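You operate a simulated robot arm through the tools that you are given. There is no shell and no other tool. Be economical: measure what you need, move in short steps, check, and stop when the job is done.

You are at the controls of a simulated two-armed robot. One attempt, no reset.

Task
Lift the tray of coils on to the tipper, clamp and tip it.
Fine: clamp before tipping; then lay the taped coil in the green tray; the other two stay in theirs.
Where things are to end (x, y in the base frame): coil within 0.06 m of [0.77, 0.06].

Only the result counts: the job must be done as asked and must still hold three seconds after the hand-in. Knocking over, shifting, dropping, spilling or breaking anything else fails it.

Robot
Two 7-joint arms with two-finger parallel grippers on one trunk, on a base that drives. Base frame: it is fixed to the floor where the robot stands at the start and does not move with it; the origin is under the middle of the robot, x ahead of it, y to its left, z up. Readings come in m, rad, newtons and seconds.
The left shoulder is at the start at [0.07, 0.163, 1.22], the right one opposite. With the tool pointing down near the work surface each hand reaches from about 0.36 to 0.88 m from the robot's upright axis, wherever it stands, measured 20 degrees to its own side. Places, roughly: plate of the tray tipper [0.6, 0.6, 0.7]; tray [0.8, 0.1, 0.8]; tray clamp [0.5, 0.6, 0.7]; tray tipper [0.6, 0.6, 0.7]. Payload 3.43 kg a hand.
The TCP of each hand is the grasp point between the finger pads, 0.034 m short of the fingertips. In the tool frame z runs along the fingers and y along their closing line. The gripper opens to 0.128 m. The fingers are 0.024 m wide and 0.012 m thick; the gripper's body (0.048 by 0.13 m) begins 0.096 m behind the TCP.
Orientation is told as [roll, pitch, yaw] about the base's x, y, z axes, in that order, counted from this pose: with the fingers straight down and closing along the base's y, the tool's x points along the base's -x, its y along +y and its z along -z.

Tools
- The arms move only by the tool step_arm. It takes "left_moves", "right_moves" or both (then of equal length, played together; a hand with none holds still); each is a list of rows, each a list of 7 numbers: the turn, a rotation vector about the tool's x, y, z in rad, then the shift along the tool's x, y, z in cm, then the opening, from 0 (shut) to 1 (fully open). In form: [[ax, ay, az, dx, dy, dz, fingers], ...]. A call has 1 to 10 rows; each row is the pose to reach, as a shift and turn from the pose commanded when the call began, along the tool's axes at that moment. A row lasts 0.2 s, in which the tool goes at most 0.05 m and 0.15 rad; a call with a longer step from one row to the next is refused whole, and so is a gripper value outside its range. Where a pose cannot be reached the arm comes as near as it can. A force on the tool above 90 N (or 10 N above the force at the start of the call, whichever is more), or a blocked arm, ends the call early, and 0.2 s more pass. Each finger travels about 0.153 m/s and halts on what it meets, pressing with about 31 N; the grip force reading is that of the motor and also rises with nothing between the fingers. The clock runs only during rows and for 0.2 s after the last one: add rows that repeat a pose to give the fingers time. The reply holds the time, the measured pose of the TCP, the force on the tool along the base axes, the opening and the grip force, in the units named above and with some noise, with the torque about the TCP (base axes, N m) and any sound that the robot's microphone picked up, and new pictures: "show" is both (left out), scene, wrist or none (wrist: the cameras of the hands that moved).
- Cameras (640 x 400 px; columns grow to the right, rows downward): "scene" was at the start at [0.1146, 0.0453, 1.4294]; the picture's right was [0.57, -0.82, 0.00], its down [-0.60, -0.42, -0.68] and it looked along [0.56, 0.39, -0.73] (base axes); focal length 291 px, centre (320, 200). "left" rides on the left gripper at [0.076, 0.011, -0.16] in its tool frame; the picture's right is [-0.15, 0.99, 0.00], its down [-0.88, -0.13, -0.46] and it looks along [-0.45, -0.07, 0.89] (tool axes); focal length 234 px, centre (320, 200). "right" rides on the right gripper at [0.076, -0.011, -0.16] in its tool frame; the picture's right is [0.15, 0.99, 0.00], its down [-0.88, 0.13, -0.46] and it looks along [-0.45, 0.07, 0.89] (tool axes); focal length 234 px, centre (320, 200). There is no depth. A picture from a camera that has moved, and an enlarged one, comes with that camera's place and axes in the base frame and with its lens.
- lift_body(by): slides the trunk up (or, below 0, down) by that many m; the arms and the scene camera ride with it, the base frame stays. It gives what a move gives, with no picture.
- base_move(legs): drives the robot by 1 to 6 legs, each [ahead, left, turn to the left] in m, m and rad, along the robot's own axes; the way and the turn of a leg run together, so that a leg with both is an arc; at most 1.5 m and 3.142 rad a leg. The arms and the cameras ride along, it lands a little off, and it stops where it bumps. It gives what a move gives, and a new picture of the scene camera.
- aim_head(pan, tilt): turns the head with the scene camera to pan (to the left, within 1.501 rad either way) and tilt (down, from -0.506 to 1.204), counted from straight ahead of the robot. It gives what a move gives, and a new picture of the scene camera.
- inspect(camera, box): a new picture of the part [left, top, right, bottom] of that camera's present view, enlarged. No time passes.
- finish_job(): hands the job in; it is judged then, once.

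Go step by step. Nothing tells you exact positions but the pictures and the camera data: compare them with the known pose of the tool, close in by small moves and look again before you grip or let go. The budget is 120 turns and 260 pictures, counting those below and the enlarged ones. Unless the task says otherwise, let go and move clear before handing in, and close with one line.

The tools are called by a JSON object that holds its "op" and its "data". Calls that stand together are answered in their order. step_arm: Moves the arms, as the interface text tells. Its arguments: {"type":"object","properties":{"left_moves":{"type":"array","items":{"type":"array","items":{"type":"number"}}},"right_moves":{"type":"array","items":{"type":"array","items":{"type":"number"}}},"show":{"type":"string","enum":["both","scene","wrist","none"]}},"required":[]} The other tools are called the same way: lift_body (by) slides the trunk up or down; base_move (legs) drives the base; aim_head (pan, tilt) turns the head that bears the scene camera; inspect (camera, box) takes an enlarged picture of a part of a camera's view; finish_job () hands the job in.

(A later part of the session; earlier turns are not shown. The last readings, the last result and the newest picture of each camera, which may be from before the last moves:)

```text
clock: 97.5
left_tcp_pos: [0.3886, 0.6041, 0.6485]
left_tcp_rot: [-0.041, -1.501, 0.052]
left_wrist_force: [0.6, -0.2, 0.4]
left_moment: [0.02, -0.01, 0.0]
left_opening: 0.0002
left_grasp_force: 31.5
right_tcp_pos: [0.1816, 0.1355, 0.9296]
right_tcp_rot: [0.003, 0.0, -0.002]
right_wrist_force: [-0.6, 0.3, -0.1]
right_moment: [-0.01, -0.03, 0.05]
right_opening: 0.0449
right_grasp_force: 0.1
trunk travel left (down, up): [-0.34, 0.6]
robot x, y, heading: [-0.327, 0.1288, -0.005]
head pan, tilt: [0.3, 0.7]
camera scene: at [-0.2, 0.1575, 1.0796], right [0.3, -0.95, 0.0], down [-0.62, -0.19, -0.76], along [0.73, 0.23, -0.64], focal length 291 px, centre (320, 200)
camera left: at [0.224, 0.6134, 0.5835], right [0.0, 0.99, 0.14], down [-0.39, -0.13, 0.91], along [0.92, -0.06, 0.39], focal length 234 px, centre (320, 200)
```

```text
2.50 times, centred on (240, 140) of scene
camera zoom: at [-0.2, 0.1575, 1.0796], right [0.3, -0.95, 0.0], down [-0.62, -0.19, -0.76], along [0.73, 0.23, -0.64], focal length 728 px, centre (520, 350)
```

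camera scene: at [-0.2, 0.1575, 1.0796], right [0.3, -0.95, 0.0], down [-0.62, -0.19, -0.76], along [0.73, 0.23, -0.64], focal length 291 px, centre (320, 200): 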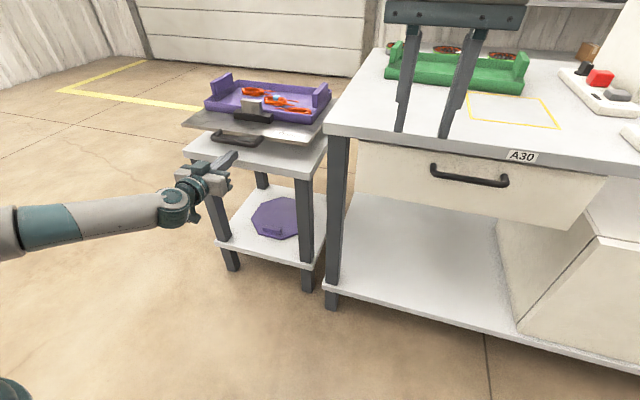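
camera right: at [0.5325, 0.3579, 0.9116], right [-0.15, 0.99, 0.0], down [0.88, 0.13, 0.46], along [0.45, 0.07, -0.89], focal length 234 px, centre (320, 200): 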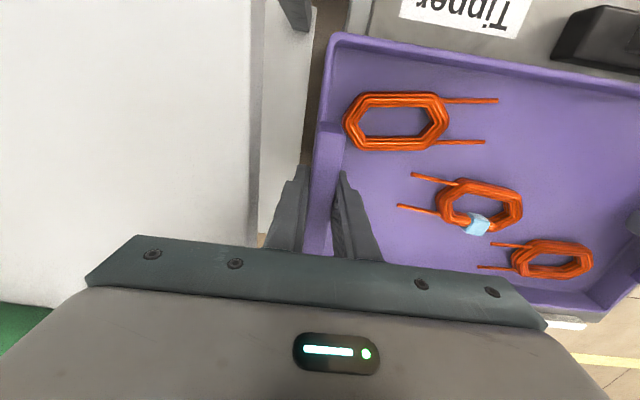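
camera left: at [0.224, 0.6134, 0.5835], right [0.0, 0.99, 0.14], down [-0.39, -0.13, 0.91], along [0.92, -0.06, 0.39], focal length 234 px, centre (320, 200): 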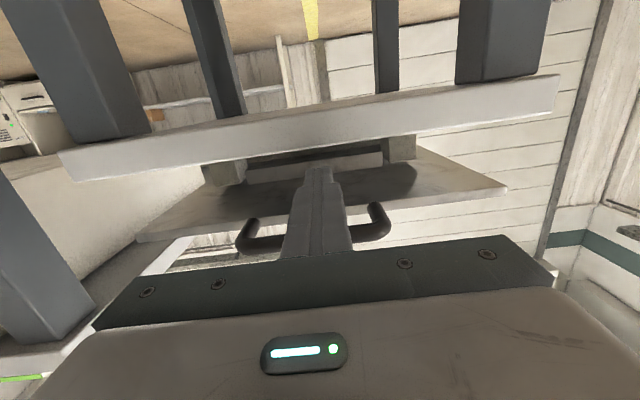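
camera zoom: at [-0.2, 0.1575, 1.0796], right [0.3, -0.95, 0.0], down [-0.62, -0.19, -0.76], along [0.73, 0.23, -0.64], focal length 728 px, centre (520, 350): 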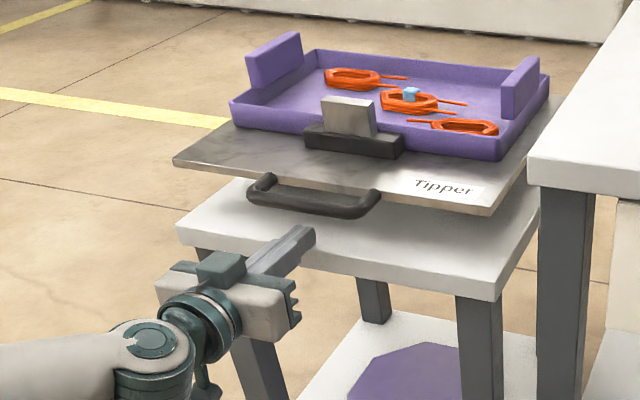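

The fingers are under the bar with clearance. I'll raise them to contact and a little beyond, watching the force.

{"op": "step_arm", "data": {"left_moves": [[0, 0, 0, -1, 0, 0, 0], [0, 0, 0, -2, 0, 0, 0], [0, 0, 0, -2.5, 0, 0, 0], [0, 0, 0, -3, 0, 0, 0], [0, 0, 0, -3.5, 0, 0, 0]], "show": "none"}}

{"op": "inspect", "data": {"camera": "scene", "box": [120, 60, 360, 220]}}

```text
clock: 98.7
left_tcp_pos: [0.3905, 0.6054, 0.6752]
left_tcp_rot: [-0.066, -1.491, 0.074]
left_wrist_force: [-11.2, -3.9, -24.5]
left_moment: [0.07, 0.12, 0.18]
left_opening: 0.0001
left_grasp_force: 31.6
right_tcp_pos: [0.1835, 0.1369, 0.9279]
right_tcp_rot: [0.002, 0.002, -0.001]
right_wrist_force: [0.3, -0.1, 0.4]
right_moment: [0.03, -0.01, 0.0]
right_opening: 0.0449
right_grasp_force: 0.1
trunk travel left (down, up): [-0.34, 0.6]
robot x, y, heading: [-0.3347, 0.1326, 0.004]
head pan, tilt: [0.3, 0.7]
```

```text
2.50 times, centred on (240, 140) of scene
camera zoom: at [-0.1988, 0.1587, 1.0789], right [0.3, -0.95, 0.0], down [-0.62, -0.19, -0.76], along [0.73, 0.23, -0.65], focal length 728 px, centre (520, 350)
```

zoom: 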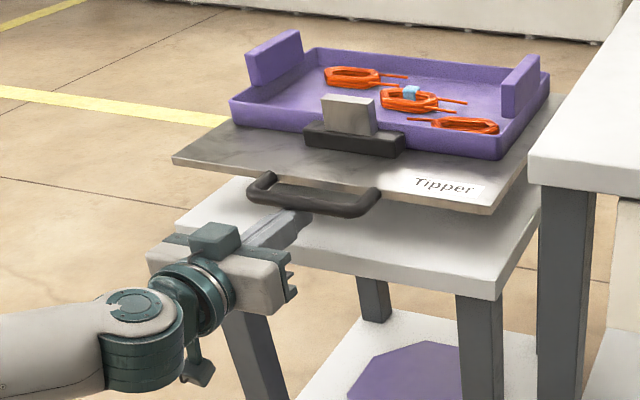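

Contact under the bar at about 25 N. I'll keep lifting in small steps.

{"op": "step_arm", "data": {"left_moves": [[0, 0, 0, -0.4, 0, 0, 0], [0, 0, 0, -0.8, 0, 0, 0], [0, 0, 0, -1.2, 0, 0, 0], [0, 0, 0, -1.2, 0, 0, 0]], "show": "none"}}

{"op": "inspect", "data": {"camera": "scene", "box": [120, 60, 360, 220]}}

```text
clock: 99.7
left_tcp_pos: [0.3903, 0.6048, 0.6752]
left_tcp_rot: [-0.056, -1.472, 0.061]
left_wrist_force: [-35.5, -12.7, -58.0]
left_moment: [0.09, 0.17, -0.29]
left_opening: 0.0001
left_grasp_force: 31.3
right_tcp_pos: [0.1843, 0.1373, 0.9271]
right_tcp_rot: [0.001, 0.003, -0.003]
right_wrist_force: [-1.0, -0.1, 0.3]
right_moment: [-0.03, 0.04, 0.0]
right_opening: 0.0447
right_grasp_force: 0.1
trunk travel left (down, up): [-0.34, 0.6]
robot x, y, heading: [-0.3277, 0.1344, 0.001]
head pan, tilt: [0.3, 0.7]
```

```text
2.50 times, centred on (240, 140) of scene
camera zoom: at [-0.1974, 0.1602, 1.0789], right [0.3, -0.96, 0.0], down [-0.62, -0.19, -0.76], along [0.73, 0.22, -0.65], focal length 728 px, centre (520, 350)
```

zoom: 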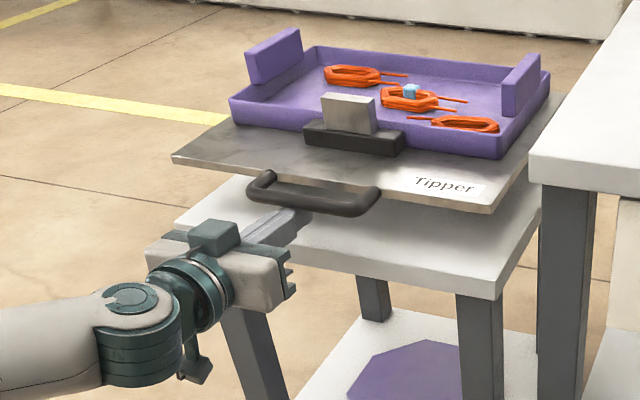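

The bar stays fixed even at 58 N up. From the underside view, the pivot posts stand at mid-plate (x≈0.58), so the handle should go down rather than up. I'll back the fingers out from under the bar and come in above it.

{"op": "step_arm", "data": {"left_moves": [[0, 0, 0, 2, 0, 0, 0], [0, 0, 0, 3.5, 0, 0, 0], [0, 0, 0, 3.5, 0, -4, 0], [0, 0, 0, 3.5, 0, -8, 0], [0, 0, 0, 0, 0, -10, 0], [0, 0, 0, -4, 0, -10, 0], [0, 0, 0, -6.5, 0, -10, 0]], "show": "wrist"}}

{"op": "inspect", "data": {"camera": "scene", "box": [120, 60, 360, 220]}}

```text
clock: 101.3
left_tcp_pos: [0.2956, 0.6012, 0.7465]
left_tcp_rot: [-0.044, -1.487, 0.049]
left_wrist_force: [2.7, 0.6, 9.5]
left_moment: [-0.01, 1.02, -0.04]
left_opening: 0.0
left_grasp_force: 30.5
left hand out of reach, approached as far as the arm can: row 7
right_tcp_pos: [0.1821, 0.1359, 0.9277]
right_tcp_rot: [0.0, 0.0, -0.002]
right_wrist_force: [0.6, 0.1, -0.9]
right_moment: [-0.08, 0.01, -0.01]
right_opening: 0.0449
right_grasp_force: 0.0
trunk travel left (down, up): [-0.34, 0.6]
robot x, y, heading: [-0.3271, 0.1298, -0.004]
head pan, tilt: [0.3, 0.7]
camera left: at [0.1312, 0.6104, 0.6867], right [0.01, 0.99, 0.14], down [-0.38, -0.13, 0.92], along [0.92, -0.06, 0.38], focal length 234 px, centre (320, 200)
```

left: 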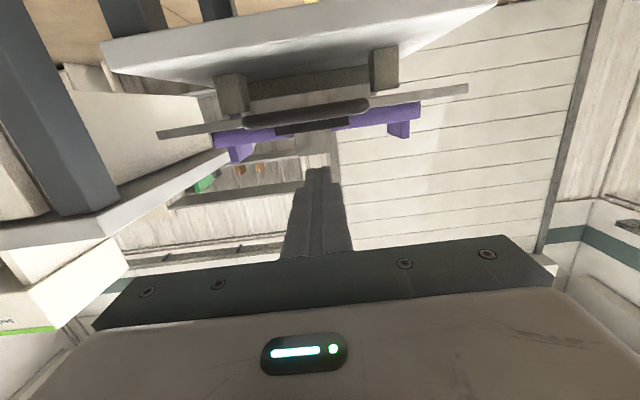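

```text
2.50 times, centred on (240, 140) of scene
camera zoom: at [-0.1997, 0.1586, 1.0797], right [0.3, -0.96, 0.0], down [-0.62, -0.19, -0.76], along [0.73, 0.23, -0.65], focal length 728 px, centre (520, 350)
```

zoom: 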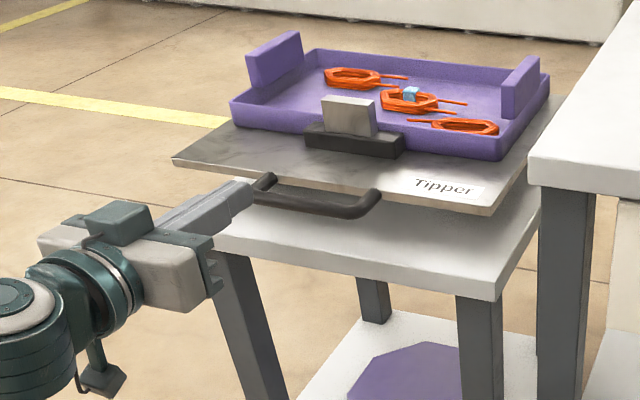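

{"op": "inspect", "data": {"camera": "left", "box": [130, 30, 490, 190]}}

```text
1.78 times, centred on (310, 110) of left
camera zoom: at [0.1312, 0.6104, 0.6867], right [0.01, 0.99, 0.14], down [-0.38, -0.13, 0.92], along [0.92, -0.06, 0.38], focal length 416 px, centre (338, 360)
```

zoom: 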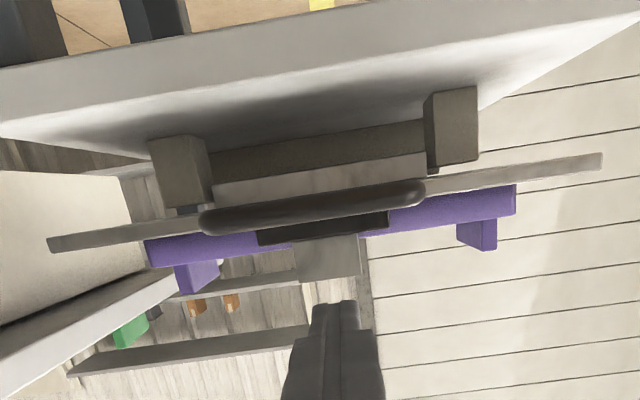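

The posts under the plate carry the pivot at about x≈0.56, so pushing the handle down should tip it. I'll raise the trunk a little, bring the closed fingers above the bar and press down gently.

{"op": "lift_body", "data": {"by": 0.06}}

{"op": "step_arm", "data": {"left_moves": [[0, 0, 0, 0.5, 0, 3, 0], [0, 0, 0, 1, 0, 6, 0], [0, 0, 0, 1, 0, 9, 0], [0, 0, 0, 1, 0, 10.5, 0]], "show": "wrist"}}

{"op": "inspect", "data": {"camera": "scene", "box": [120, 60, 360, 220]}}

```text
clock: 102.3
left_tcp_pos: [0.2974, 0.5994, 0.8162]
left_tcp_rot: [-0.049, -1.504, 0.053]
left_wrist_force: [-0.1, 0.0, 0.6]
left_moment: [-0.03, -0.02, -0.02]
left_opening: 0.0
left_grasp_force: 31.2
right_tcp_pos: [0.1831, 0.1346, 0.989]
right_tcp_rot: [0.003, 0.001, -0.003]
right_wrist_force: [0.0, -0.3, -0.1]
right_moment: [-0.04, 0.03, 0.03]
right_opening: 0.0448
right_grasp_force: 0.2
trunk travel left (down, up): [-0.4, 0.54]
robot x, y, heading: [-0.3302, 0.1312, 0.006]
head pan, tilt: [0.3, 0.7]
```

```text
clock: 103.3
left_tcp_pos: [0.4003, 0.5994, 0.7983]
left_tcp_rot: [-0.052, -1.504, 0.055]
left_wrist_force: [0.9, -0.1, -0.3]
left_moment: [-0.04, -0.02, -0.02]
left_opening: 0.0
left_grasp_force: 31.0
right_tcp_pos: [0.1815, 0.1356, 0.988]
right_tcp_rot: [0.005, 0.0, -0.002]
right_wrist_force: [0.5, -0.5, 0.7]
right_moment: [0.04, 0.05, -0.04]
right_opening: 0.0447
right_grasp_force: 0.1
trunk travel left (down, up): [-0.4, 0.54]
robot x, y, heading: [-0.3352, 0.1284, 0.001]
head pan, tilt: [0.3, 0.7]
camera left: at [0.2372, 0.6099, 0.7353], right [0.01, 0.99, 0.14], down [-0.39, -0.13, 0.91], along [0.92, -0.06, 0.39], focal length 234 px, centre (320, 200)
```

left: 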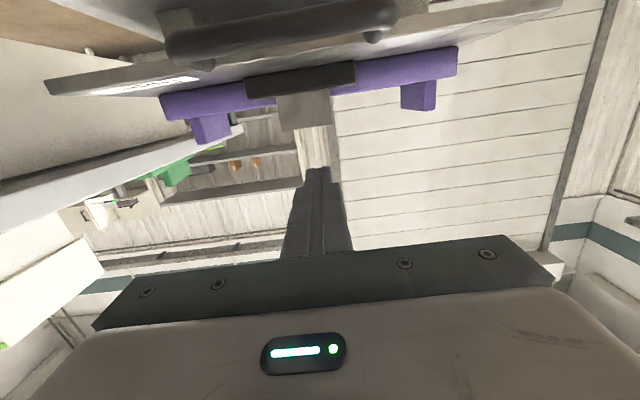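

```text
2.50 times, centred on (240, 140) of scene
camera zoom: at [-0.2002, 0.1575, 1.1397], right [0.3, -0.96, 0.0], down [-0.62, -0.19, -0.76], along [0.73, 0.23, -0.64], focal length 728 px, centre (520, 350)
```

zoom: 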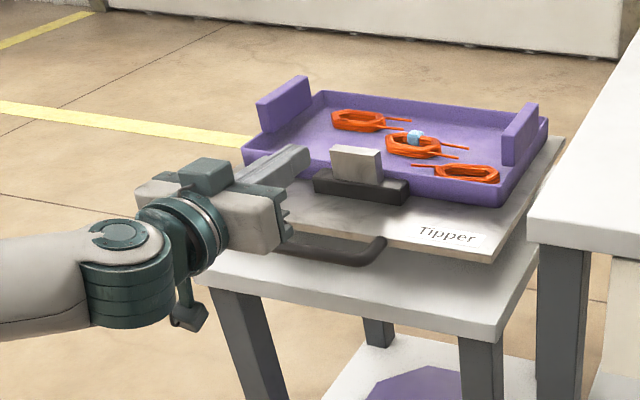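

Fingers are above the bar. Pressing down now.

{"op": "step_arm", "data": {"left_moves": [[0, 0, 0, 4, 0, 0, 0], [0, 0, 0, 7.5, 0, 0, 0], [0, 0, 0, 8.5, 0, 0, 0], [0, 0, 0, 9, 0, 0, 0], [0, 0, 0, 9.5, 0, 0, 0], [0, 0, 0, 10, 0, 0, 0]], "show": "none"}}

{"op": "inspect", "data": {"camera": "scene", "box": [120, 60, 360, 220]}}

```text
clock: 104.7
left_tcp_pos: [0.3946, 0.5988, 0.6998]
left_tcp_rot: [-0.048, -1.503, 0.052]
left_wrist_force: [4.3, 0.0, 8.8]
left_moment: [-0.02, -0.13, 0.01]
left_opening: 0.0002
left_grasp_force: 31.0
right_tcp_pos: [0.1822, 0.134, 0.9876]
right_tcp_rot: [0.005, -0.002, 0.0]
right_wrist_force: [0.5, 0.2, -0.4]
right_moment: [0.03, 0.01, 0.01]
right_opening: 0.0448
right_grasp_force: 0.0
trunk travel left (down, up): [-0.4, 0.54]
robot x, y, heading: [-0.3317, 0.134, -0.003]
head pan, tilt: [0.3, 0.7]
```

```text
2.50 times, centred on (240, 140) of scene
camera zoom: at [-0.2006, 0.1569, 1.1398], right [0.3, -0.96, 0.0], down [-0.62, -0.19, -0.77], along [0.73, 0.23, -0.64], focal length 728 px, centre (520, 350)
```

zoom: 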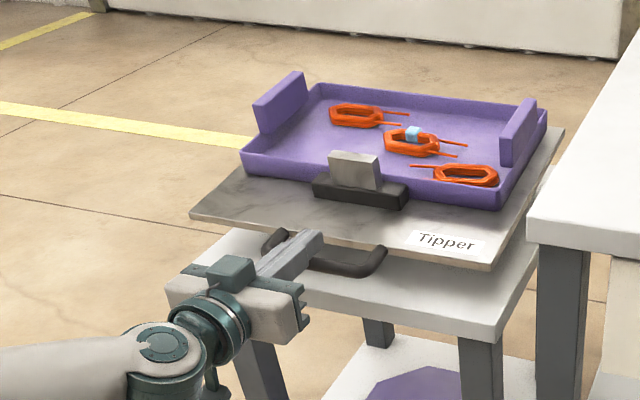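

It works: the plate tips toward me at only 9 N, with the tray staying clamped. I'll keep pressing down in steps.

{"op": "step_arm", "data": {"left_moves": [[0, 0, 0, 0.6, 0, 0, 0], [0, 0, 0, 1.2, 0, 0, 0], [0, 0, 0, 1.8, 0, 0, 0], [0, 0, 0, 2.4, 0, 0, 0], [0, 0, 0, 3, 0, 0, 0]], "show": "none"}}

{"op": "inspect", "data": {"camera": "scene", "box": [120, 60, 360, 220]}}

```text
clock: 105.9
left_tcp_pos: [0.3933, 0.5985, 0.671]
left_tcp_rot: [-0.044, -1.503, 0.05]
left_wrist_force: [4.8, -1.1, 7.1]
left_moment: [0.0, -0.11, -0.02]
left_opening: 0.0001
left_grasp_force: 30.4
right_tcp_pos: [0.1805, 0.1338, 0.9889]
right_tcp_rot: [0.005, -0.002, -0.002]
right_wrist_force: [-0.1, 0.6, 0.1]
right_moment: [0.03, 0.01, 0.03]
right_opening: 0.0446
right_grasp_force: 0.0
trunk travel left (down, up): [-0.4, 0.54]
robot x, y, heading: [-0.3326, 0.1317, -0.002]
head pan, tilt: [0.3, 0.7]
```

```text
2.50 times, centred on (240, 140) of scene
camera zoom: at [-0.2007, 0.1568, 1.1398], right [0.3, -0.96, 0.0], down [-0.61, -0.19, -0.77], along [0.73, 0.23, -0.64], focal length 728 px, centre (520, 350)
```

zoom: 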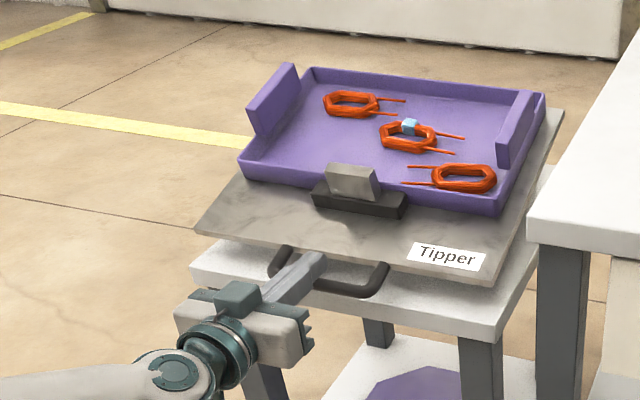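

The plate is tilting nicely and the coils aren't sliding. Continuing.

{"op": "step_arm", "data": {"left_moves": [[0, 0, 0, 0.6, 0, 0, 0], [0, 0, 0, 1.2, 0, 0, 0], [0, 0, 0, 1.8, 0, 0, 0], [0, 0, 0, 2.4, 0, 0.3, 0], [0, 0, 0, 3, 0, 0.5, 0], [0, 0, 0, 3.5, 0, 0.7, 0]], "show": "none"}}

{"op": "inspect", "data": {"camera": "scene", "box": [120, 60, 360, 220]}}

```text
clock: 107.3
left_tcp_pos: [0.3927, 0.5991, 0.6504]
left_tcp_rot: [0.017, -1.525, -0.011]
left_wrist_force: [-38.7, -4.9, 63.3]
left_moment: [-0.14, -1.1, -0.3]
left_opening: 0.0001
left_grasp_force: 31.3
right_tcp_pos: [0.1743, 0.1309, 0.9941]
right_tcp_rot: [0.009, -0.009, -0.001]
right_wrist_force: [-0.6, 0.5, 0.0]
right_moment: [0.02, 0.05, 0.0]
right_opening: 0.0449
right_grasp_force: 0.1
trunk travel left (down, up): [-0.4, 0.54]
robot x, y, heading: [-0.3323, 0.1308, 0.0]
head pan, tilt: [0.3, 0.7]
```

```text
2.50 times, centred on (240, 140) of scene
camera zoom: at [-0.2092, 0.1531, 1.1415], right [0.3, -0.95, 0.0], down [-0.61, -0.19, -0.77], along [0.74, 0.23, -0.64], focal length 728 px, centre (520, 350)
```

zoom: 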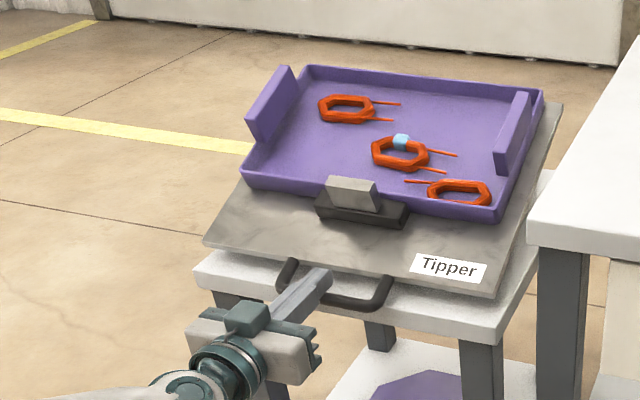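

The force jumped to 63 N, so the tipper is at its stop at roughly 22°. I'll ease off and see whether it stays tipped.

{"op": "step_arm", "data": {"left_moves": [[0, 0, 0, -0.8, 0, 0, 0], [0, 0, 0, -1.6, 0, 0, 0], [0, 0, 0, -2.4, 0, -0.3, 0], [0, 0, 0, -2.4, 0, -0.3, 0], [0, 0, 0, -2.4, 0, -0.3, 0]], "show": "none"}}

{"op": "inspect", "data": {"camera": "scene", "box": [120, 60, 360, 220]}}

```text
clock: 108.5
left_tcp_pos: [0.3965, 0.5987, 0.6594]
left_tcp_rot: [-0.054, -1.501, 0.058]
left_wrist_force: [0.2, -0.6, -0.2]
left_moment: [-0.04, 0.0, 0.03]
left_opening: 0.0
left_grasp_force: 30.8
right_tcp_pos: [0.1806, 0.135, 0.988]
right_tcp_rot: [0.004, -0.001, -0.002]
right_wrist_force: [0.1, -0.1, 0.2]
right_moment: [0.02, 0.01, 0.02]
right_opening: 0.0449
right_grasp_force: 0.2
trunk travel left (down, up): [-0.4, 0.54]
robot x, y, heading: [-0.3294, 0.1351, -0.003]
head pan, tilt: [0.3, 0.7]
```

```text
2.50 times, centred on (240, 140) of scene
camera zoom: at [-0.2001, 0.1575, 1.1396], right [0.3, -0.96, 0.0], down [-0.62, -0.19, -0.76], along [0.73, 0.23, -0.64], focal length 728 px, centre (520, 350)
```

zoom: 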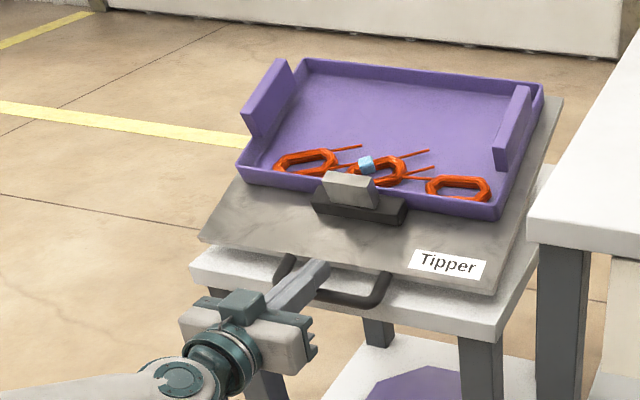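

It stays tipped on its own, and all three coils have slid down to the front wall inside the tray. I'll withdraw the hand and go back to normal height.

{"op": "step_arm", "data": {"left_moves": [[0, 0, 0, -2, 0, -1, 0], [0, 0, 0, -2, 0, -5, 0], [0, 0, 0, -2, 0, -9, 0], [0, 0, 0, -2, 0, -13, 0]], "show": "none"}}

{"op": "lift_body", "data": {"by": 0.4}}

{"op": "aim_head", "data": {"pan": 0.45, "tilt": 0.8}}

```text
clock: 109.5
left_tcp_pos: [0.2682, 0.5966, 0.6864]
left_tcp_rot: [-0.052, -1.505, 0.058]
left_wrist_force: [0.1, -0.3, 0.1]
left_moment: [-0.01, 0.0, 0.02]
left_opening: 0.0
left_grasp_force: 30.9
right_tcp_pos: [0.1817, 0.133, 0.9896]
right_tcp_rot: [0.004, -0.001, -0.004]
right_wrist_force: [0.0, -0.2, -0.1]
right_moment: [0.02, 0.0, 0.01]
right_opening: 0.0446
right_grasp_force: 0.2
trunk travel left (down, up): [-0.4, 0.54]
robot x, y, heading: [-0.3306, 0.1301, -0.001]
head pan, tilt: [0.3, 0.7]
```

```text
clock: 113.3
left_tcp_pos: [0.2684, 0.597, 1.0862]
left_tcp_rot: [-0.051, -1.503, 0.053]
left_wrist_force: [-0.4, -0.4, 0.5]
left_moment: [-0.01, -0.02, 0.01]
left_opening: 0.0001
left_grasp_force: 31.3
right_tcp_pos: [0.1831, 0.1354, 1.3887]
right_tcp_rot: [0.003, -0.002, -0.002]
right_wrist_force: [0.0, -1.0, -0.2]
right_moment: [0.01, -0.03, -0.02]
right_opening: 0.045
right_grasp_force: 0.0
trunk travel left (down, up): [-0.8, 0.14]
robot x, y, heading: [-0.3291, 0.1298, 0.001]
head pan, tilt: [0.3, 0.7]
```

```text
clock: 114.0
left_tcp_pos: [0.2679, 0.5955, 1.0863]
left_tcp_rot: [-0.049, -1.502, 0.055]
left_wrist_force: [0.7, 0.6, -0.1]
left_moment: [-0.02, -0.01, 0.0]
left_opening: 0.0001
left_grasp_force: 30.4
right_tcp_pos: [0.1821, 0.1352, 1.3884]
right_tcp_rot: [0.002, 0.0, -0.003]
right_wrist_force: [-0.8, -0.4, 0.1]
right_moment: [0.0, 0.01, -0.01]
right_opening: 0.0449
right_grasp_force: 0.0
trunk travel left (down, up): [-0.8, 0.14]
robot x, y, heading: [-0.3291, 0.132, -0.001]
head pan, tilt: [0.45, 0.799]
camera scene: at [-0.2086, 0.1675, 1.5315], right [0.44, -0.9, 0.0], down [-0.65, -0.31, -0.7], along [0.63, 0.3, -0.72], focal length 291 px, centre (320, 200)
```

scene: 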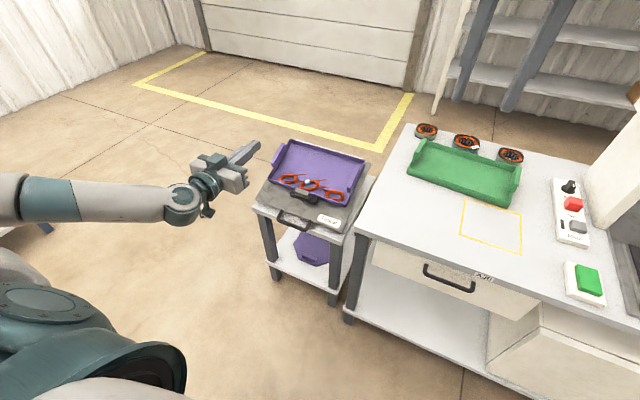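

Still tipped. I'll turn the left hand back to pointing down and drive forward to the working position.

{"op": "step_arm", "data": {"left_moves": [[0, 0.15, 0, 0, 0, 0, 0], [0, 0.3, 0, 0, 0, 0, 0.1], [0, 0.45, 0, 0, 0, 0, 0.2], [0, 0.6, 0, 0, 0, 0, 0.3], [0, 0.75, 0, 0, 0, 0, 0.4], [0, 0.9, 0, 0, 0, 0, 0.4], [0, 1.05, 0, 0, 0, 0, 0.4], [0, 1.2, 0, 0, 0, 0, 0.4], [0, 1.35, 0, 0, 0, 0, 0.4], [0, 1.5, 0, 0, 0, 0, 0.4]], "show": "none"}}

{"op": "base_move", "data": {"legs": [[0.32, -0.08, 0]]}}

{"op": "inspect", "data": {"camera": "scene", "box": [180, 120, 420, 280]}}

```text
clock: 116.2
left_tcp_pos: [0.2679, 0.5973, 1.0878]
left_tcp_rot: [-0.011, -1.301, 0.016]
left_wrist_force: [-0.8, 0.2, 0.8]
left_moment: [-0.01, 0.0, 0.02]
left_opening: 0.0514
left_grasp_force: 0.0
left hand out of reach, approached as far as the arm can: row 2, 3, 4, 5, 6, 7, 8, 9, 10
right_tcp_pos: [0.1831, 0.134, 1.389]
right_tcp_rot: [0.004, 0.0, -0.003]
right_wrist_force: [0.1, 0.4, 0.4]
right_moment: [0.0, -0.02, 0.01]
right_opening: 0.0449
right_grasp_force: 0.1
trunk travel left (down, up): [-0.8, 0.14]
robot x, y, heading: [-0.3295, 0.1317, -0.007]
head pan, tilt: [0.45, 0.799]
```

```text
clock: 118.4
left_tcp_pos: [0.5825, 0.5199, 1.0882]
left_tcp_rot: [-0.01, -1.304, 0.023]
left_wrist_force: [0.1, -0.5, -0.4]
left_moment: [-0.02, 0.03, -0.02]
left_opening: 0.0514
left_grasp_force: 0.1
right_tcp_pos: [0.4986, 0.058, 1.3891]
right_tcp_rot: [0.004, -0.002, 0.004]
right_wrist_force: [-0.5, 0.1, 0.2]
right_moment: [0.03, 0.01, 0.0]
right_opening: 0.0449
right_grasp_force: 0.0
trunk travel left (down, up): [-0.8, 0.14]
robot x, y, heading: [-0.012, 0.0535, 0.007]
head pan, tilt: [0.45, 0.799]
camera scene: at [0.1078, 0.0885, 1.5316], right [0.44, -0.9, 0.0], down [-0.64, -0.32, -0.7], along [0.63, 0.31, -0.72], focal length 291 px, centre (320, 200)
```

scene: 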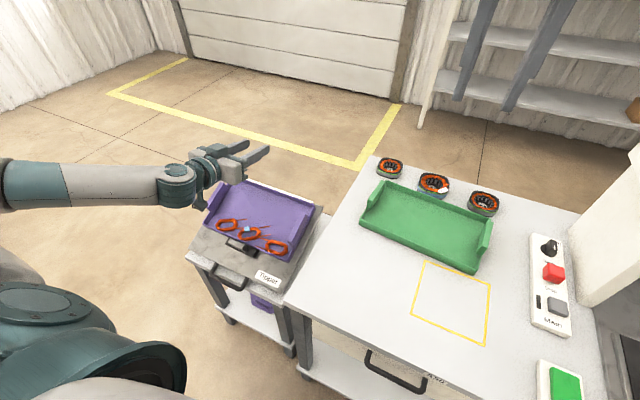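

```text
2.50 times, centred on (300, 200) of scene
camera zoom: at [0.1078, 0.0885, 1.5316], right [0.44, -0.9, 0.0], down [-0.64, -0.32, -0.7], along [0.63, 0.31, -0.72], focal length 728 px, centre (370, 200)
```

zoom: 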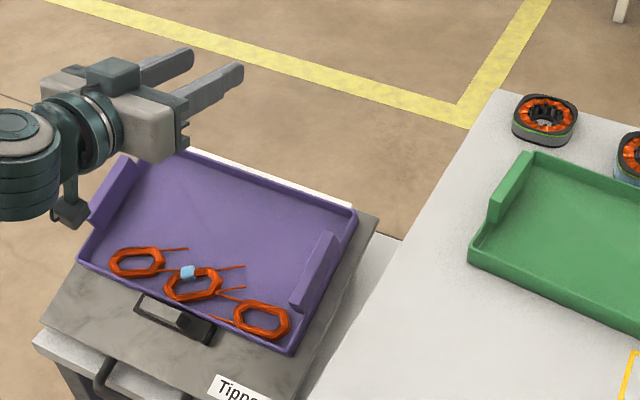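

The tray is held in the tipped plate with the coils resting along its front wall. I'll finish turning the left hand down, shifting it outward so the joints allow it.

{"op": "step_arm", "data": {"left_moves": [[0, 0.1, 0, -2, 2, 0, 0.4], [0, 0.22, 0, -4, 4, 0, 0.4], [0, 0.36, 0, -4, 6, 0, 0.4], [0, 0.5, 0, -4, 8, 0, 0.4], [0, 0.64, 0, -4, 8, 0, 0.4], [0, 0.78, 0, -4, 8, 0, 0.4], [0, 0.92, 0, -4, 8, 0, 0.4], [0, 1.06, 0, -4, 8, 0, 0.4], [0, 1.2, 0, -4, 8, 0, 0.4], [0, 1.3, 0, -4, 8, 0, 0.4]], "show": "scene"}}

```text
clock: 120.6
left_tcp_pos: [0.5935, 0.5964, 1.1265]
left_tcp_rot: [0.0, 0.0, 0.009]
left_wrist_force: [-0.4, -0.1, 0.1]
left_moment: [0.01, -0.01, 0.02]
left_opening: 0.0509
left_grasp_force: 0.1
left hand out of reach, approached as far as the arm can: row 1, 2, 3, 4
right_tcp_pos: [0.4999, 0.0545, 1.3904]
right_tcp_rot: [0.007, 0.0, 0.002]
right_wrist_force: [-0.3, -0.6, -0.1]
right_moment: [0.05, -0.02, 0.02]
right_opening: 0.0449
right_grasp_force: 0.1
trunk travel left (down, up): [-0.8, 0.14]
robot x, y, heading: [-0.0114, 0.0555, 0.007]
head pan, tilt: [0.45, 0.799]
camera scene: at [0.1082, 0.0843, 1.5316], right [0.44, -0.9, 0.0], down [-0.64, -0.31, -0.7], along [0.63, 0.31, -0.72], focal length 291 px, centre (320, 200)
```

scene: 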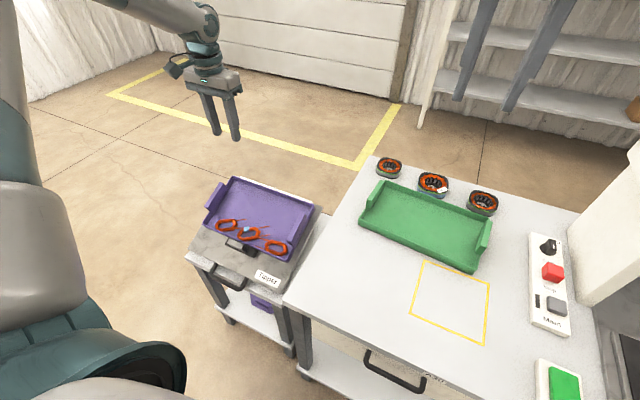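

The hand points down again. I'll lower the trunk to its first height and move the hand for a close look at the taped coil.

{"op": "lift_body", "data": {"by": -0.1}}

{"op": "step_arm", "data": {"left_moves": [[0, 0, 0, 4, 0, 2, 0.4], [0, 0, 0, 8, 0, 4, 0.4], [0, 0, 0, 9.3, 0, 6, 0.4]], "show": "wrist"}}

{"op": "inspect", "data": {"camera": "left", "box": [200, 60, 440, 220]}}

{"op": "aim_head", "data": {"pan": 0.7, "tilt": 0.85}}

{"op": "inspect", "data": {"camera": "scene", "box": [230, 120, 390, 220]}}

```text
clock: 122.0
left_tcp_pos: [0.5942, 0.6013, 1.024]
left_tcp_rot: [-0.003, -0.004, 0.009]
left_wrist_force: [0.0, 1.0, 0.9]
left_moment: [0.0, 0.01, -0.01]
left_opening: 0.0511
left_grasp_force: 0.1
right_tcp_pos: [0.4998, 0.0575, 1.2889]
right_tcp_rot: [0.003, -0.001, 0.001]
right_wrist_force: [-0.7, -0.4, 0.2]
right_moment: [-0.01, -0.01, -0.01]
right_opening: 0.0448
right_grasp_force: 0.1
trunk travel left (down, up): [-0.7, 0.24]
robot x, y, heading: [-0.0115, 0.0501, 0.005]
head pan, tilt: [0.45, 0.799]
```

```text
clock: 122.8
left_tcp_pos: [0.5023, 0.597, 0.9637]
left_tcp_rot: [-0.002, -0.003, 0.008]
left_wrist_force: [0.2, 0.0, 0.0]
left_moment: [0.0, 0.02, 0.02]
left_opening: 0.0511
left_grasp_force: 0.1
right_tcp_pos: [0.5013, 0.0573, 1.2875]
right_tcp_rot: [0.003, 0.001, 0.001]
right_wrist_force: [-0.3, -0.2, -0.8]
right_moment: [0.02, 0.03, 0.01]
right_opening: 0.045
right_grasp_force: 0.0
trunk travel left (down, up): [-0.7, 0.24]
robot x, y, heading: [-0.011, 0.0541, 0.004]
head pan, tilt: [0.45, 0.799]
camera left: at [0.4266, 0.6087, 1.1246], right [0.14, 0.99, 0.0], down [0.88, -0.12, 0.46], along [0.45, -0.07, -0.89], focal length 234 px, centre (320, 200)
```

left: 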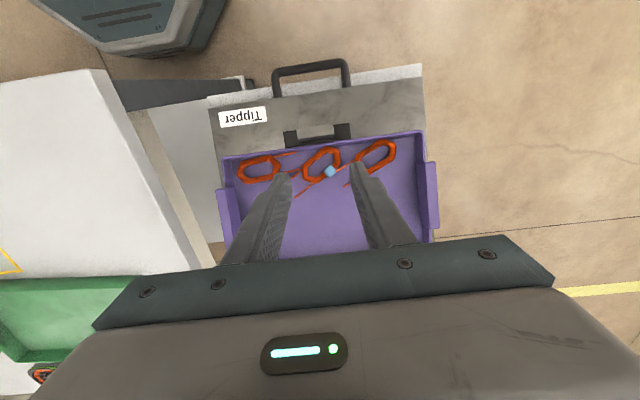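

```text
2.50 times, centred on (320, 140) of left
camera zoom: at [0.4266, 0.6087, 1.1246], right [0.14, 0.99, 0.0], down [0.88, -0.12, 0.46], along [0.45, -0.07, -0.89], focal length 585 px, centre (320, 350)
```

zoom: 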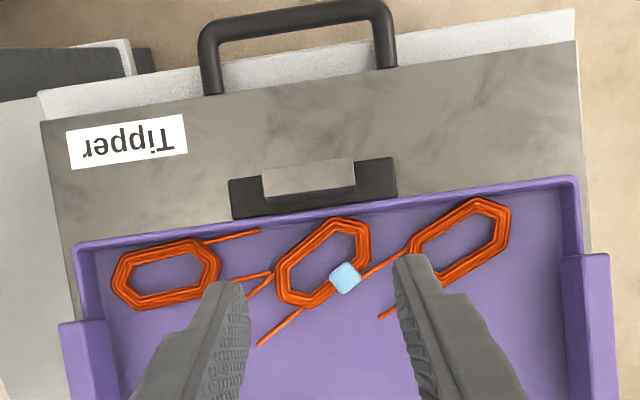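

```text
clock: 123.5
left_tcp_pos: [0.5015, 0.5967, 0.9651]
left_tcp_rot: [-0.004, -0.003, 0.01]
left_wrist_force: [0.8, -0.5, -0.1]
left_moment: [0.0, 0.02, 0.01]
left_opening: 0.0514
left_grasp_force: 0.1
right_tcp_pos: [0.4999, 0.0583, 1.2886]
right_tcp_rot: [0.003, -0.002, 0.002]
right_wrist_force: [-0.6, -0.2, 0.0]
right_moment: [-0.02, 0.04, 0.0]
right_opening: 0.0448
right_grasp_force: 0.0
trunk travel left (down, up): [-0.7, 0.24]
robot x, y, heading: [-0.0149, 0.0564, 0.006]
head pan, tilt: [0.7, 0.85]
camera scene: at [0.0962, 0.1034, 1.4274], right [0.65, -0.76, 0.0], down [-0.57, -0.49, -0.66], along [0.5, 0.43, -0.75], focal length 291 px, centre (320, 200)
```

scene: 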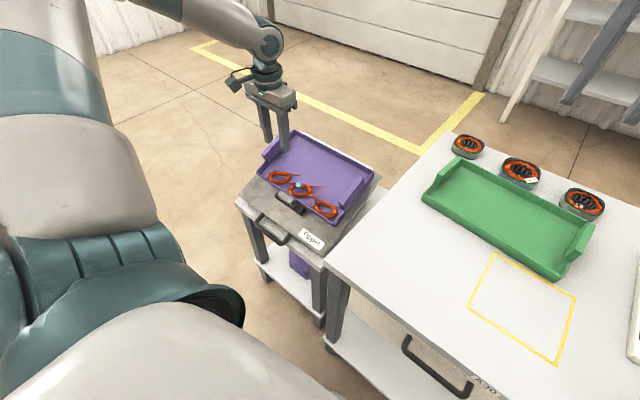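

```text
4.00 times, centred on (310, 170) of scene
camera zoom: at [0.0962, 0.1034, 1.4274], right [0.65, -0.76, 0.0], down [-0.57, -0.49, -0.66], along [0.5, 0.43, -0.75], focal length 1164 px, centre (360, 320)
```

zoom: 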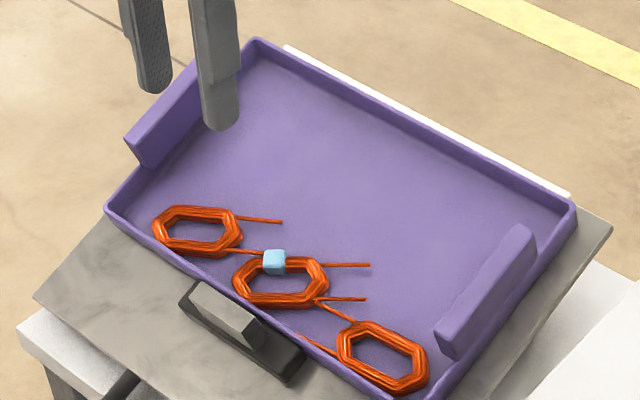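

I can see the taped coil well: centre ≈(0.563, 0.590), rotated about 30°, with its uphill limb (with the tape) near (0.579, 0.600, 0.72). I'll grip that limb with one finger through the hole, so first I yaw the hand -59° to close across it.

{"op": "step_arm", "data": {"left_moves": [[0, 0, 0.15, 0, 0, 0, 0.4], [0, 0, 0.3, 0, 0, 0, 0.4], [0, 0, 0.45, 0, 0, 0, 0.4], [0, 0, 0.6, 0, 0, 0, 0.4], [0, 0, 0.75, -1, 0, 1, 0.35], [0, 0, 0.9, -2, 0, 2, 0.35], [0, 0, 1.03, -2.5, 0, 3, 0.35]], "show": "wrist"}}

```text
clock: 125.1
left_tcp_pos: [0.527, 0.5988, 0.9349]
left_tcp_rot: [0.002, -0.005, -1.023]
left_wrist_force: [-0.9, -0.1, -0.2]
left_moment: [0.01, -0.02, -0.02]
left_opening: 0.0448
left_grasp_force: 0.1
right_tcp_pos: [0.4995, 0.058, 1.2896]
right_tcp_rot: [0.004, 0.0, 0.004]
right_wrist_force: [0.2, -1.3, 0.0]
right_moment: [0.0, 0.02, 0.0]
right_opening: 0.0449
right_grasp_force: 0.0
trunk travel left (down, up): [-0.7, 0.24]
robot x, y, heading: [-0.0138, 0.052, 0.008]
head pan, tilt: [0.7, 0.85]
camera left: at [0.4968, 0.671, 1.0944], right [0.92, 0.39, 0.0], down [0.35, -0.82, 0.46], along [0.18, -0.42, -0.89], focal length 234 px, centre (320, 200)
```

left: 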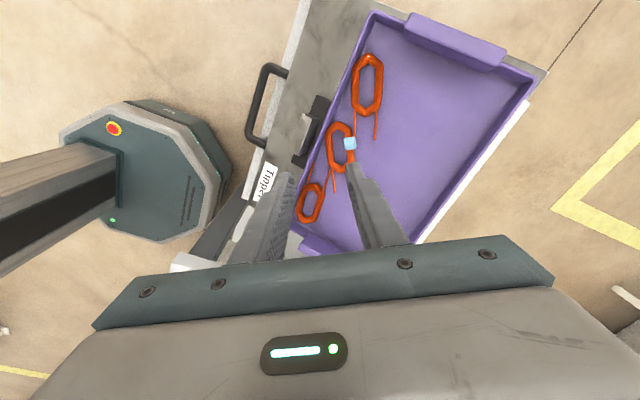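

The yaw is good. I'll tilt the hand to match the tray's slope, narrow the fingers and come to a pre-grasp above the limb.

{"op": "step_arm", "data": {"left_moves": [[-0.11, -0.066, 0, -0.2, 0.4, 3, 0.3], [-0.22, -0.132, 0, -0.5, 0.8, 6, 0.2], [-0.324, -0.198, 0, -0.85, 1.2, 9, 0.2], [-0.324, -0.198, 0, -0.85, 1.6, 11, 0.2]], "show": "wrist"}}

{"op": "inspect", "data": {"camera": "left", "box": [220, 60, 420, 220]}}

{"op": "inspect", "data": {"camera": "scene", "box": [230, 120, 390, 220]}}

```text
clock: 126.1
left_tcp_pos: [0.5469, 0.5987, 0.8225]
left_tcp_rot: [0.329, -0.2, -1.053]
left_wrist_force: [0.7, -0.9, 0.5]
left_moment: [0.01, -0.01, 0.06]
left_opening: 0.0255
left_grasp_force: 0.1
right_tcp_pos: [0.5006, 0.0574, 1.2874]
right_tcp_rot: [0.003, -0.002, 0.004]
right_wrist_force: [0.4, 0.3, 0.7]
right_moment: [0.02, 0.01, 0.02]
right_opening: 0.0447
right_grasp_force: 0.1
trunk travel left (down, up): [-0.7, 0.24]
robot x, y, heading: [-0.0076, 0.0485, 0.007]
head pan, tilt: [0.7, 0.85]
camera left: at [0.4598, 0.6709, 0.9606], right [0.85, 0.39, 0.34], down [0.15, -0.82, 0.56], along [0.5, -0.42, -0.76], focal length 234 px, centre (320, 200)
```

left: 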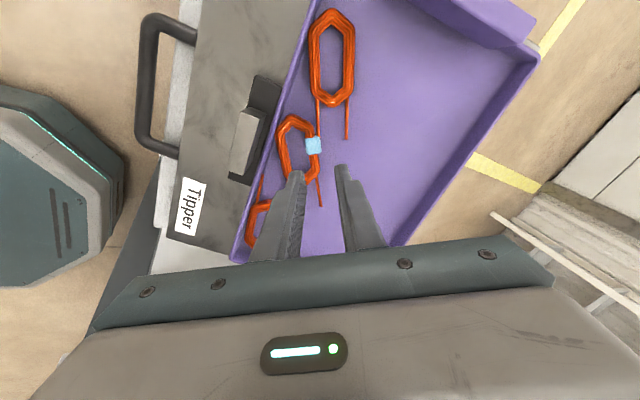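

```text
2.50 times, centred on (320, 140) of left
camera zoom: at [0.4598, 0.6709, 0.9606], right [0.85, 0.39, 0.34], down [0.15, -0.82, 0.56], along [0.5, -0.42, -0.76], focal length 585 px, centre (320, 350)
```

zoom: 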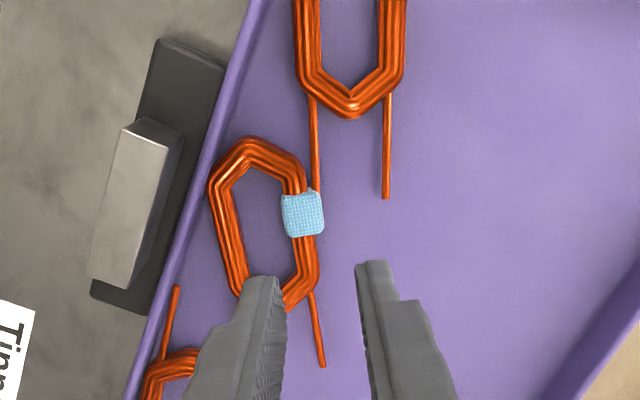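

```text
4.00 times, centred on (310, 170) of scene
camera zoom: at [0.0975, 0.1034, 1.4273], right [0.65, -0.76, 0.0], down [-0.57, -0.49, -0.66], along [0.5, 0.43, -0.75], focal length 1164 px, centre (360, 320)
```

zoom: 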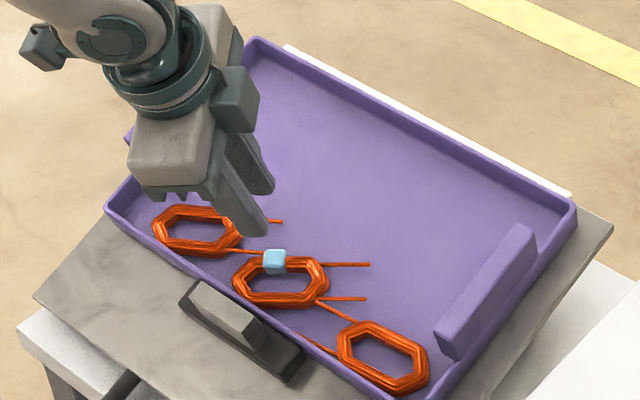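

Excellent alignment: the limb runs parallel to the finger pads. I need about a 6 mm shift toward the hole, then descend along the tool axis, stopping short to check.

{"op": "step_arm", "data": {"left_moves": [[0, 0, 0, 0, -0.6, 1.5, 0.2], [0, 0, 0, 0, -0.6, 3.5, 0.2], [0, 0, 0, 0, -0.6, 5, 0.2]], "show": "wrist"}}

{"op": "inspect", "data": {"camera": "left", "box": [240, 80, 400, 220]}}

```text
clock: 126.9
left_tcp_pos: [0.5604, 0.5993, 0.7815]
left_tcp_rot: [0.352, -0.196, -1.051]
left_wrist_force: [1.2, -0.1, -0.9]
left_moment: [0.01, 0.05, 0.0]
left_opening: 0.0255
left_grasp_force: 0.1
left hand out of reach, approached as far as the arm can: row 3
right_tcp_pos: [0.5007, 0.0557, 1.2885]
right_tcp_rot: [0.005, 0.002, 0.003]
right_wrist_force: [-0.5, 0.4, -0.2]
right_moment: [0.04, 0.02, 0.01]
right_opening: 0.045
right_grasp_force: 0.0
trunk travel left (down, up): [-0.7, 0.24]
robot x, y, heading: [-0.0132, 0.0519, 0.007]
head pan, tilt: [0.7, 0.85]
camera left: at [0.4709, 0.6674, 0.9187], right [0.84, 0.39, 0.36], down [0.15, -0.82, 0.55], along [0.52, -0.41, -0.75], focal length 234 px, centre (320, 200)
```

left: 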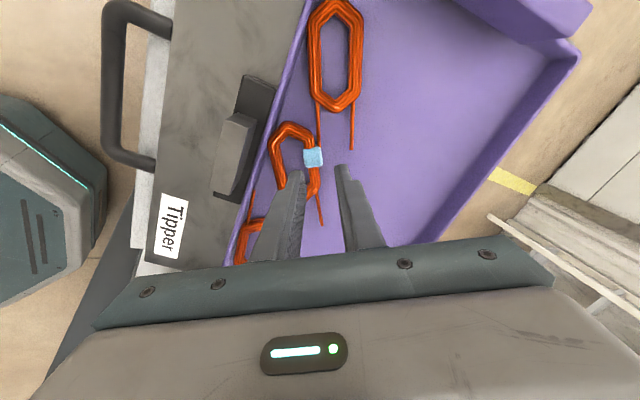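

```text
2.86 times, centred on (320, 150) of left
camera zoom: at [0.4709, 0.6674, 0.9187], right [0.84, 0.39, 0.36], down [0.15, -0.82, 0.55], along [0.52, -0.41, -0.75], focal length 669 px, centre (320, 343)
```

zoom: 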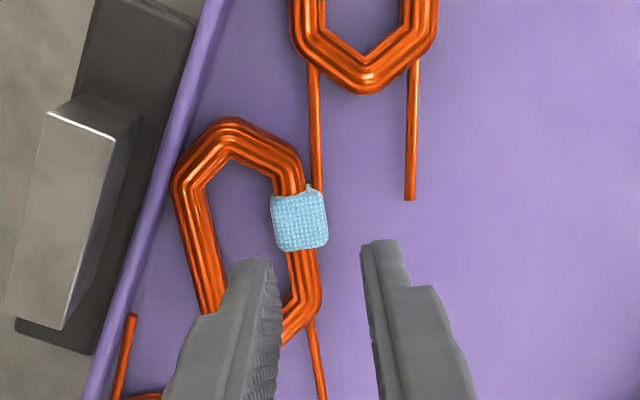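

The left arm is at its lower limit, so I'll use the trunk for the descent. I'll go down 2.2 cm and then re-measure.

{"op": "step_arm", "data": {"left_moves": [[0, 0, 0, -0.5, 0.5, 0, 0.2], [0, 0, 0, -0.7, 0.5, 0, 0.2]], "show": "none"}}

{"op": "lift_body", "data": {"by": -0.018}}

{"op": "inspect", "data": {"camera": "left", "box": [240, 80, 400, 220]}}

```text
clock: 127.5
left_tcp_pos: [0.5675, 0.5952, 0.7816]
left_tcp_rot: [0.354, -0.206, -1.054]
left_wrist_force: [-0.2, 0.8, -0.2]
left_moment: [0.02, 0.0, -0.01]
left_opening: 0.0256
left_grasp_force: 0.1
left hand out of reach, approached as far as the arm can: row 1, 2
right_tcp_pos: [0.5003, 0.057, 1.2892]
right_tcp_rot: [0.005, 0.0, 0.003]
right_wrist_force: [0.3, -0.6, -0.4]
right_moment: [-0.03, 0.0, -0.01]
right_opening: 0.0451
right_grasp_force: 0.1
trunk travel left (down, up): [-0.7, 0.24]
robot x, y, heading: [-0.0153, 0.0522, 0.009]
head pan, tilt: [0.7, 0.85]
```

```text
clock: 128.2
left_tcp_pos: [0.5663, 0.5958, 0.7641]
left_tcp_rot: [0.355, -0.206, -1.054]
left_wrist_force: [0.6, 0.2, 0.7]
left_moment: [-0.01, 0.0, 0.01]
left_opening: 0.0256
left_grasp_force: 0.0
right_tcp_pos: [0.501, 0.0574, 1.27]
right_tcp_rot: [0.003, -0.001, 0.003]
right_wrist_force: [-0.5, 0.5, 0.3]
right_moment: [0.01, 0.01, -0.01]
right_opening: 0.0445
right_grasp_force: 0.0
trunk travel left (down, up): [-0.682, 0.258]
robot x, y, heading: [-0.0117, 0.052, 0.009]
head pan, tilt: [0.7, 0.85]
```

```text
2.86 times, centred on (320, 150) of left
camera zoom: at [0.4767, 0.6651, 0.8992], right [0.84, 0.4, 0.37], down [0.14, -0.82, 0.55], along [0.52, -0.41, -0.75], focal length 669 px, centre (320, 343)
```

zoom: 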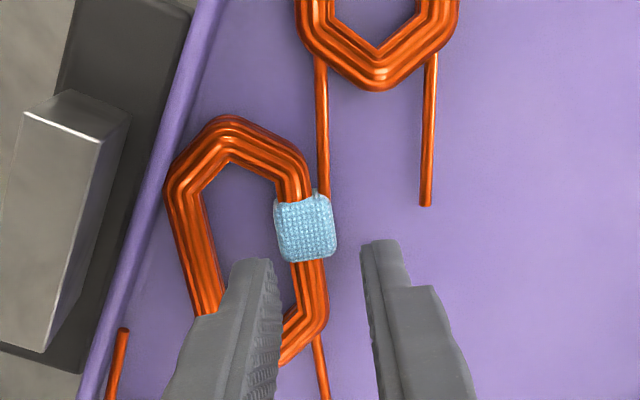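

The limb is between the fingers, with the inner finger over the hole. I'll lower the remaining 1.8 cm.

{"op": "lift_body", "data": {"by": -0.017}}

{"op": "inspect", "data": {"camera": "left", "box": [240, 80, 400, 220]}}

{"op": "inspect", "data": {"camera": "scene", "box": [230, 110, 390, 210]}}

```text
clock: 128.8
left_tcp_pos: [0.5648, 0.5948, 0.7556]
left_tcp_rot: [0.369, -0.208, -1.053]
left_wrist_force: [-18.8, 2.6, 62.2]
left_moment: [0.07, 1.0, 0.04]
left_opening: 0.0207
left_grasp_force: 0.0
right_tcp_pos: [0.4926, 0.0541, 1.2587]
right_tcp_rot: [0.008, -0.007, 0.002]
right_wrist_force: [0.4, -0.4, 0.0]
right_moment: [0.01, -0.03, 0.0]
right_opening: 0.0447
right_grasp_force: 0.0
trunk travel left (down, up): [-0.665, 0.275]
robot x, y, heading: [-0.0136, 0.0487, 0.004]
head pan, tilt: [0.7, 0.85]
```

```text
2.86 times, centred on (320, 150) of left
camera zoom: at [0.4725, 0.6625, 0.8908], right [0.84, 0.39, 0.38], down [0.14, -0.82, 0.55], along [0.53, -0.41, -0.74], focal length 669 px, centre (320, 343)
```

zoom: 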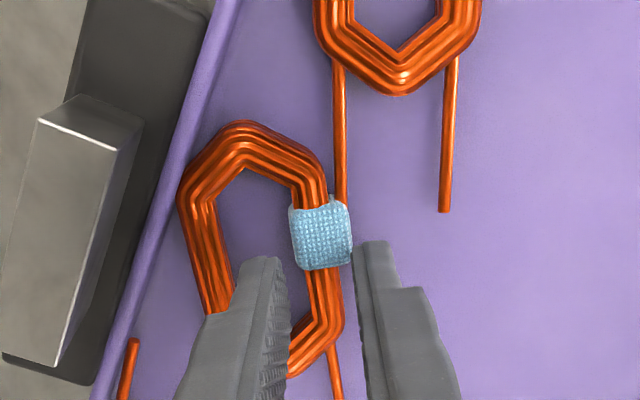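

```text
4.00 times, centred on (310, 160) of scene
camera zoom: at [0.0877, 0.0981, 1.3943], right [0.65, -0.76, 0.0], down [-0.57, -0.48, -0.67], along [0.51, 0.43, -0.75], focal length 1164 px, centre (360, 360)
```

zoom: 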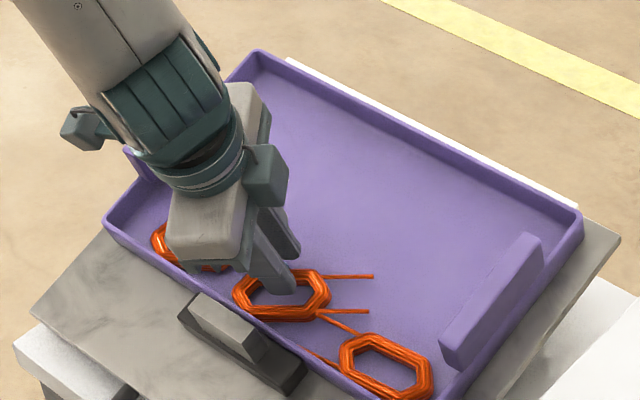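

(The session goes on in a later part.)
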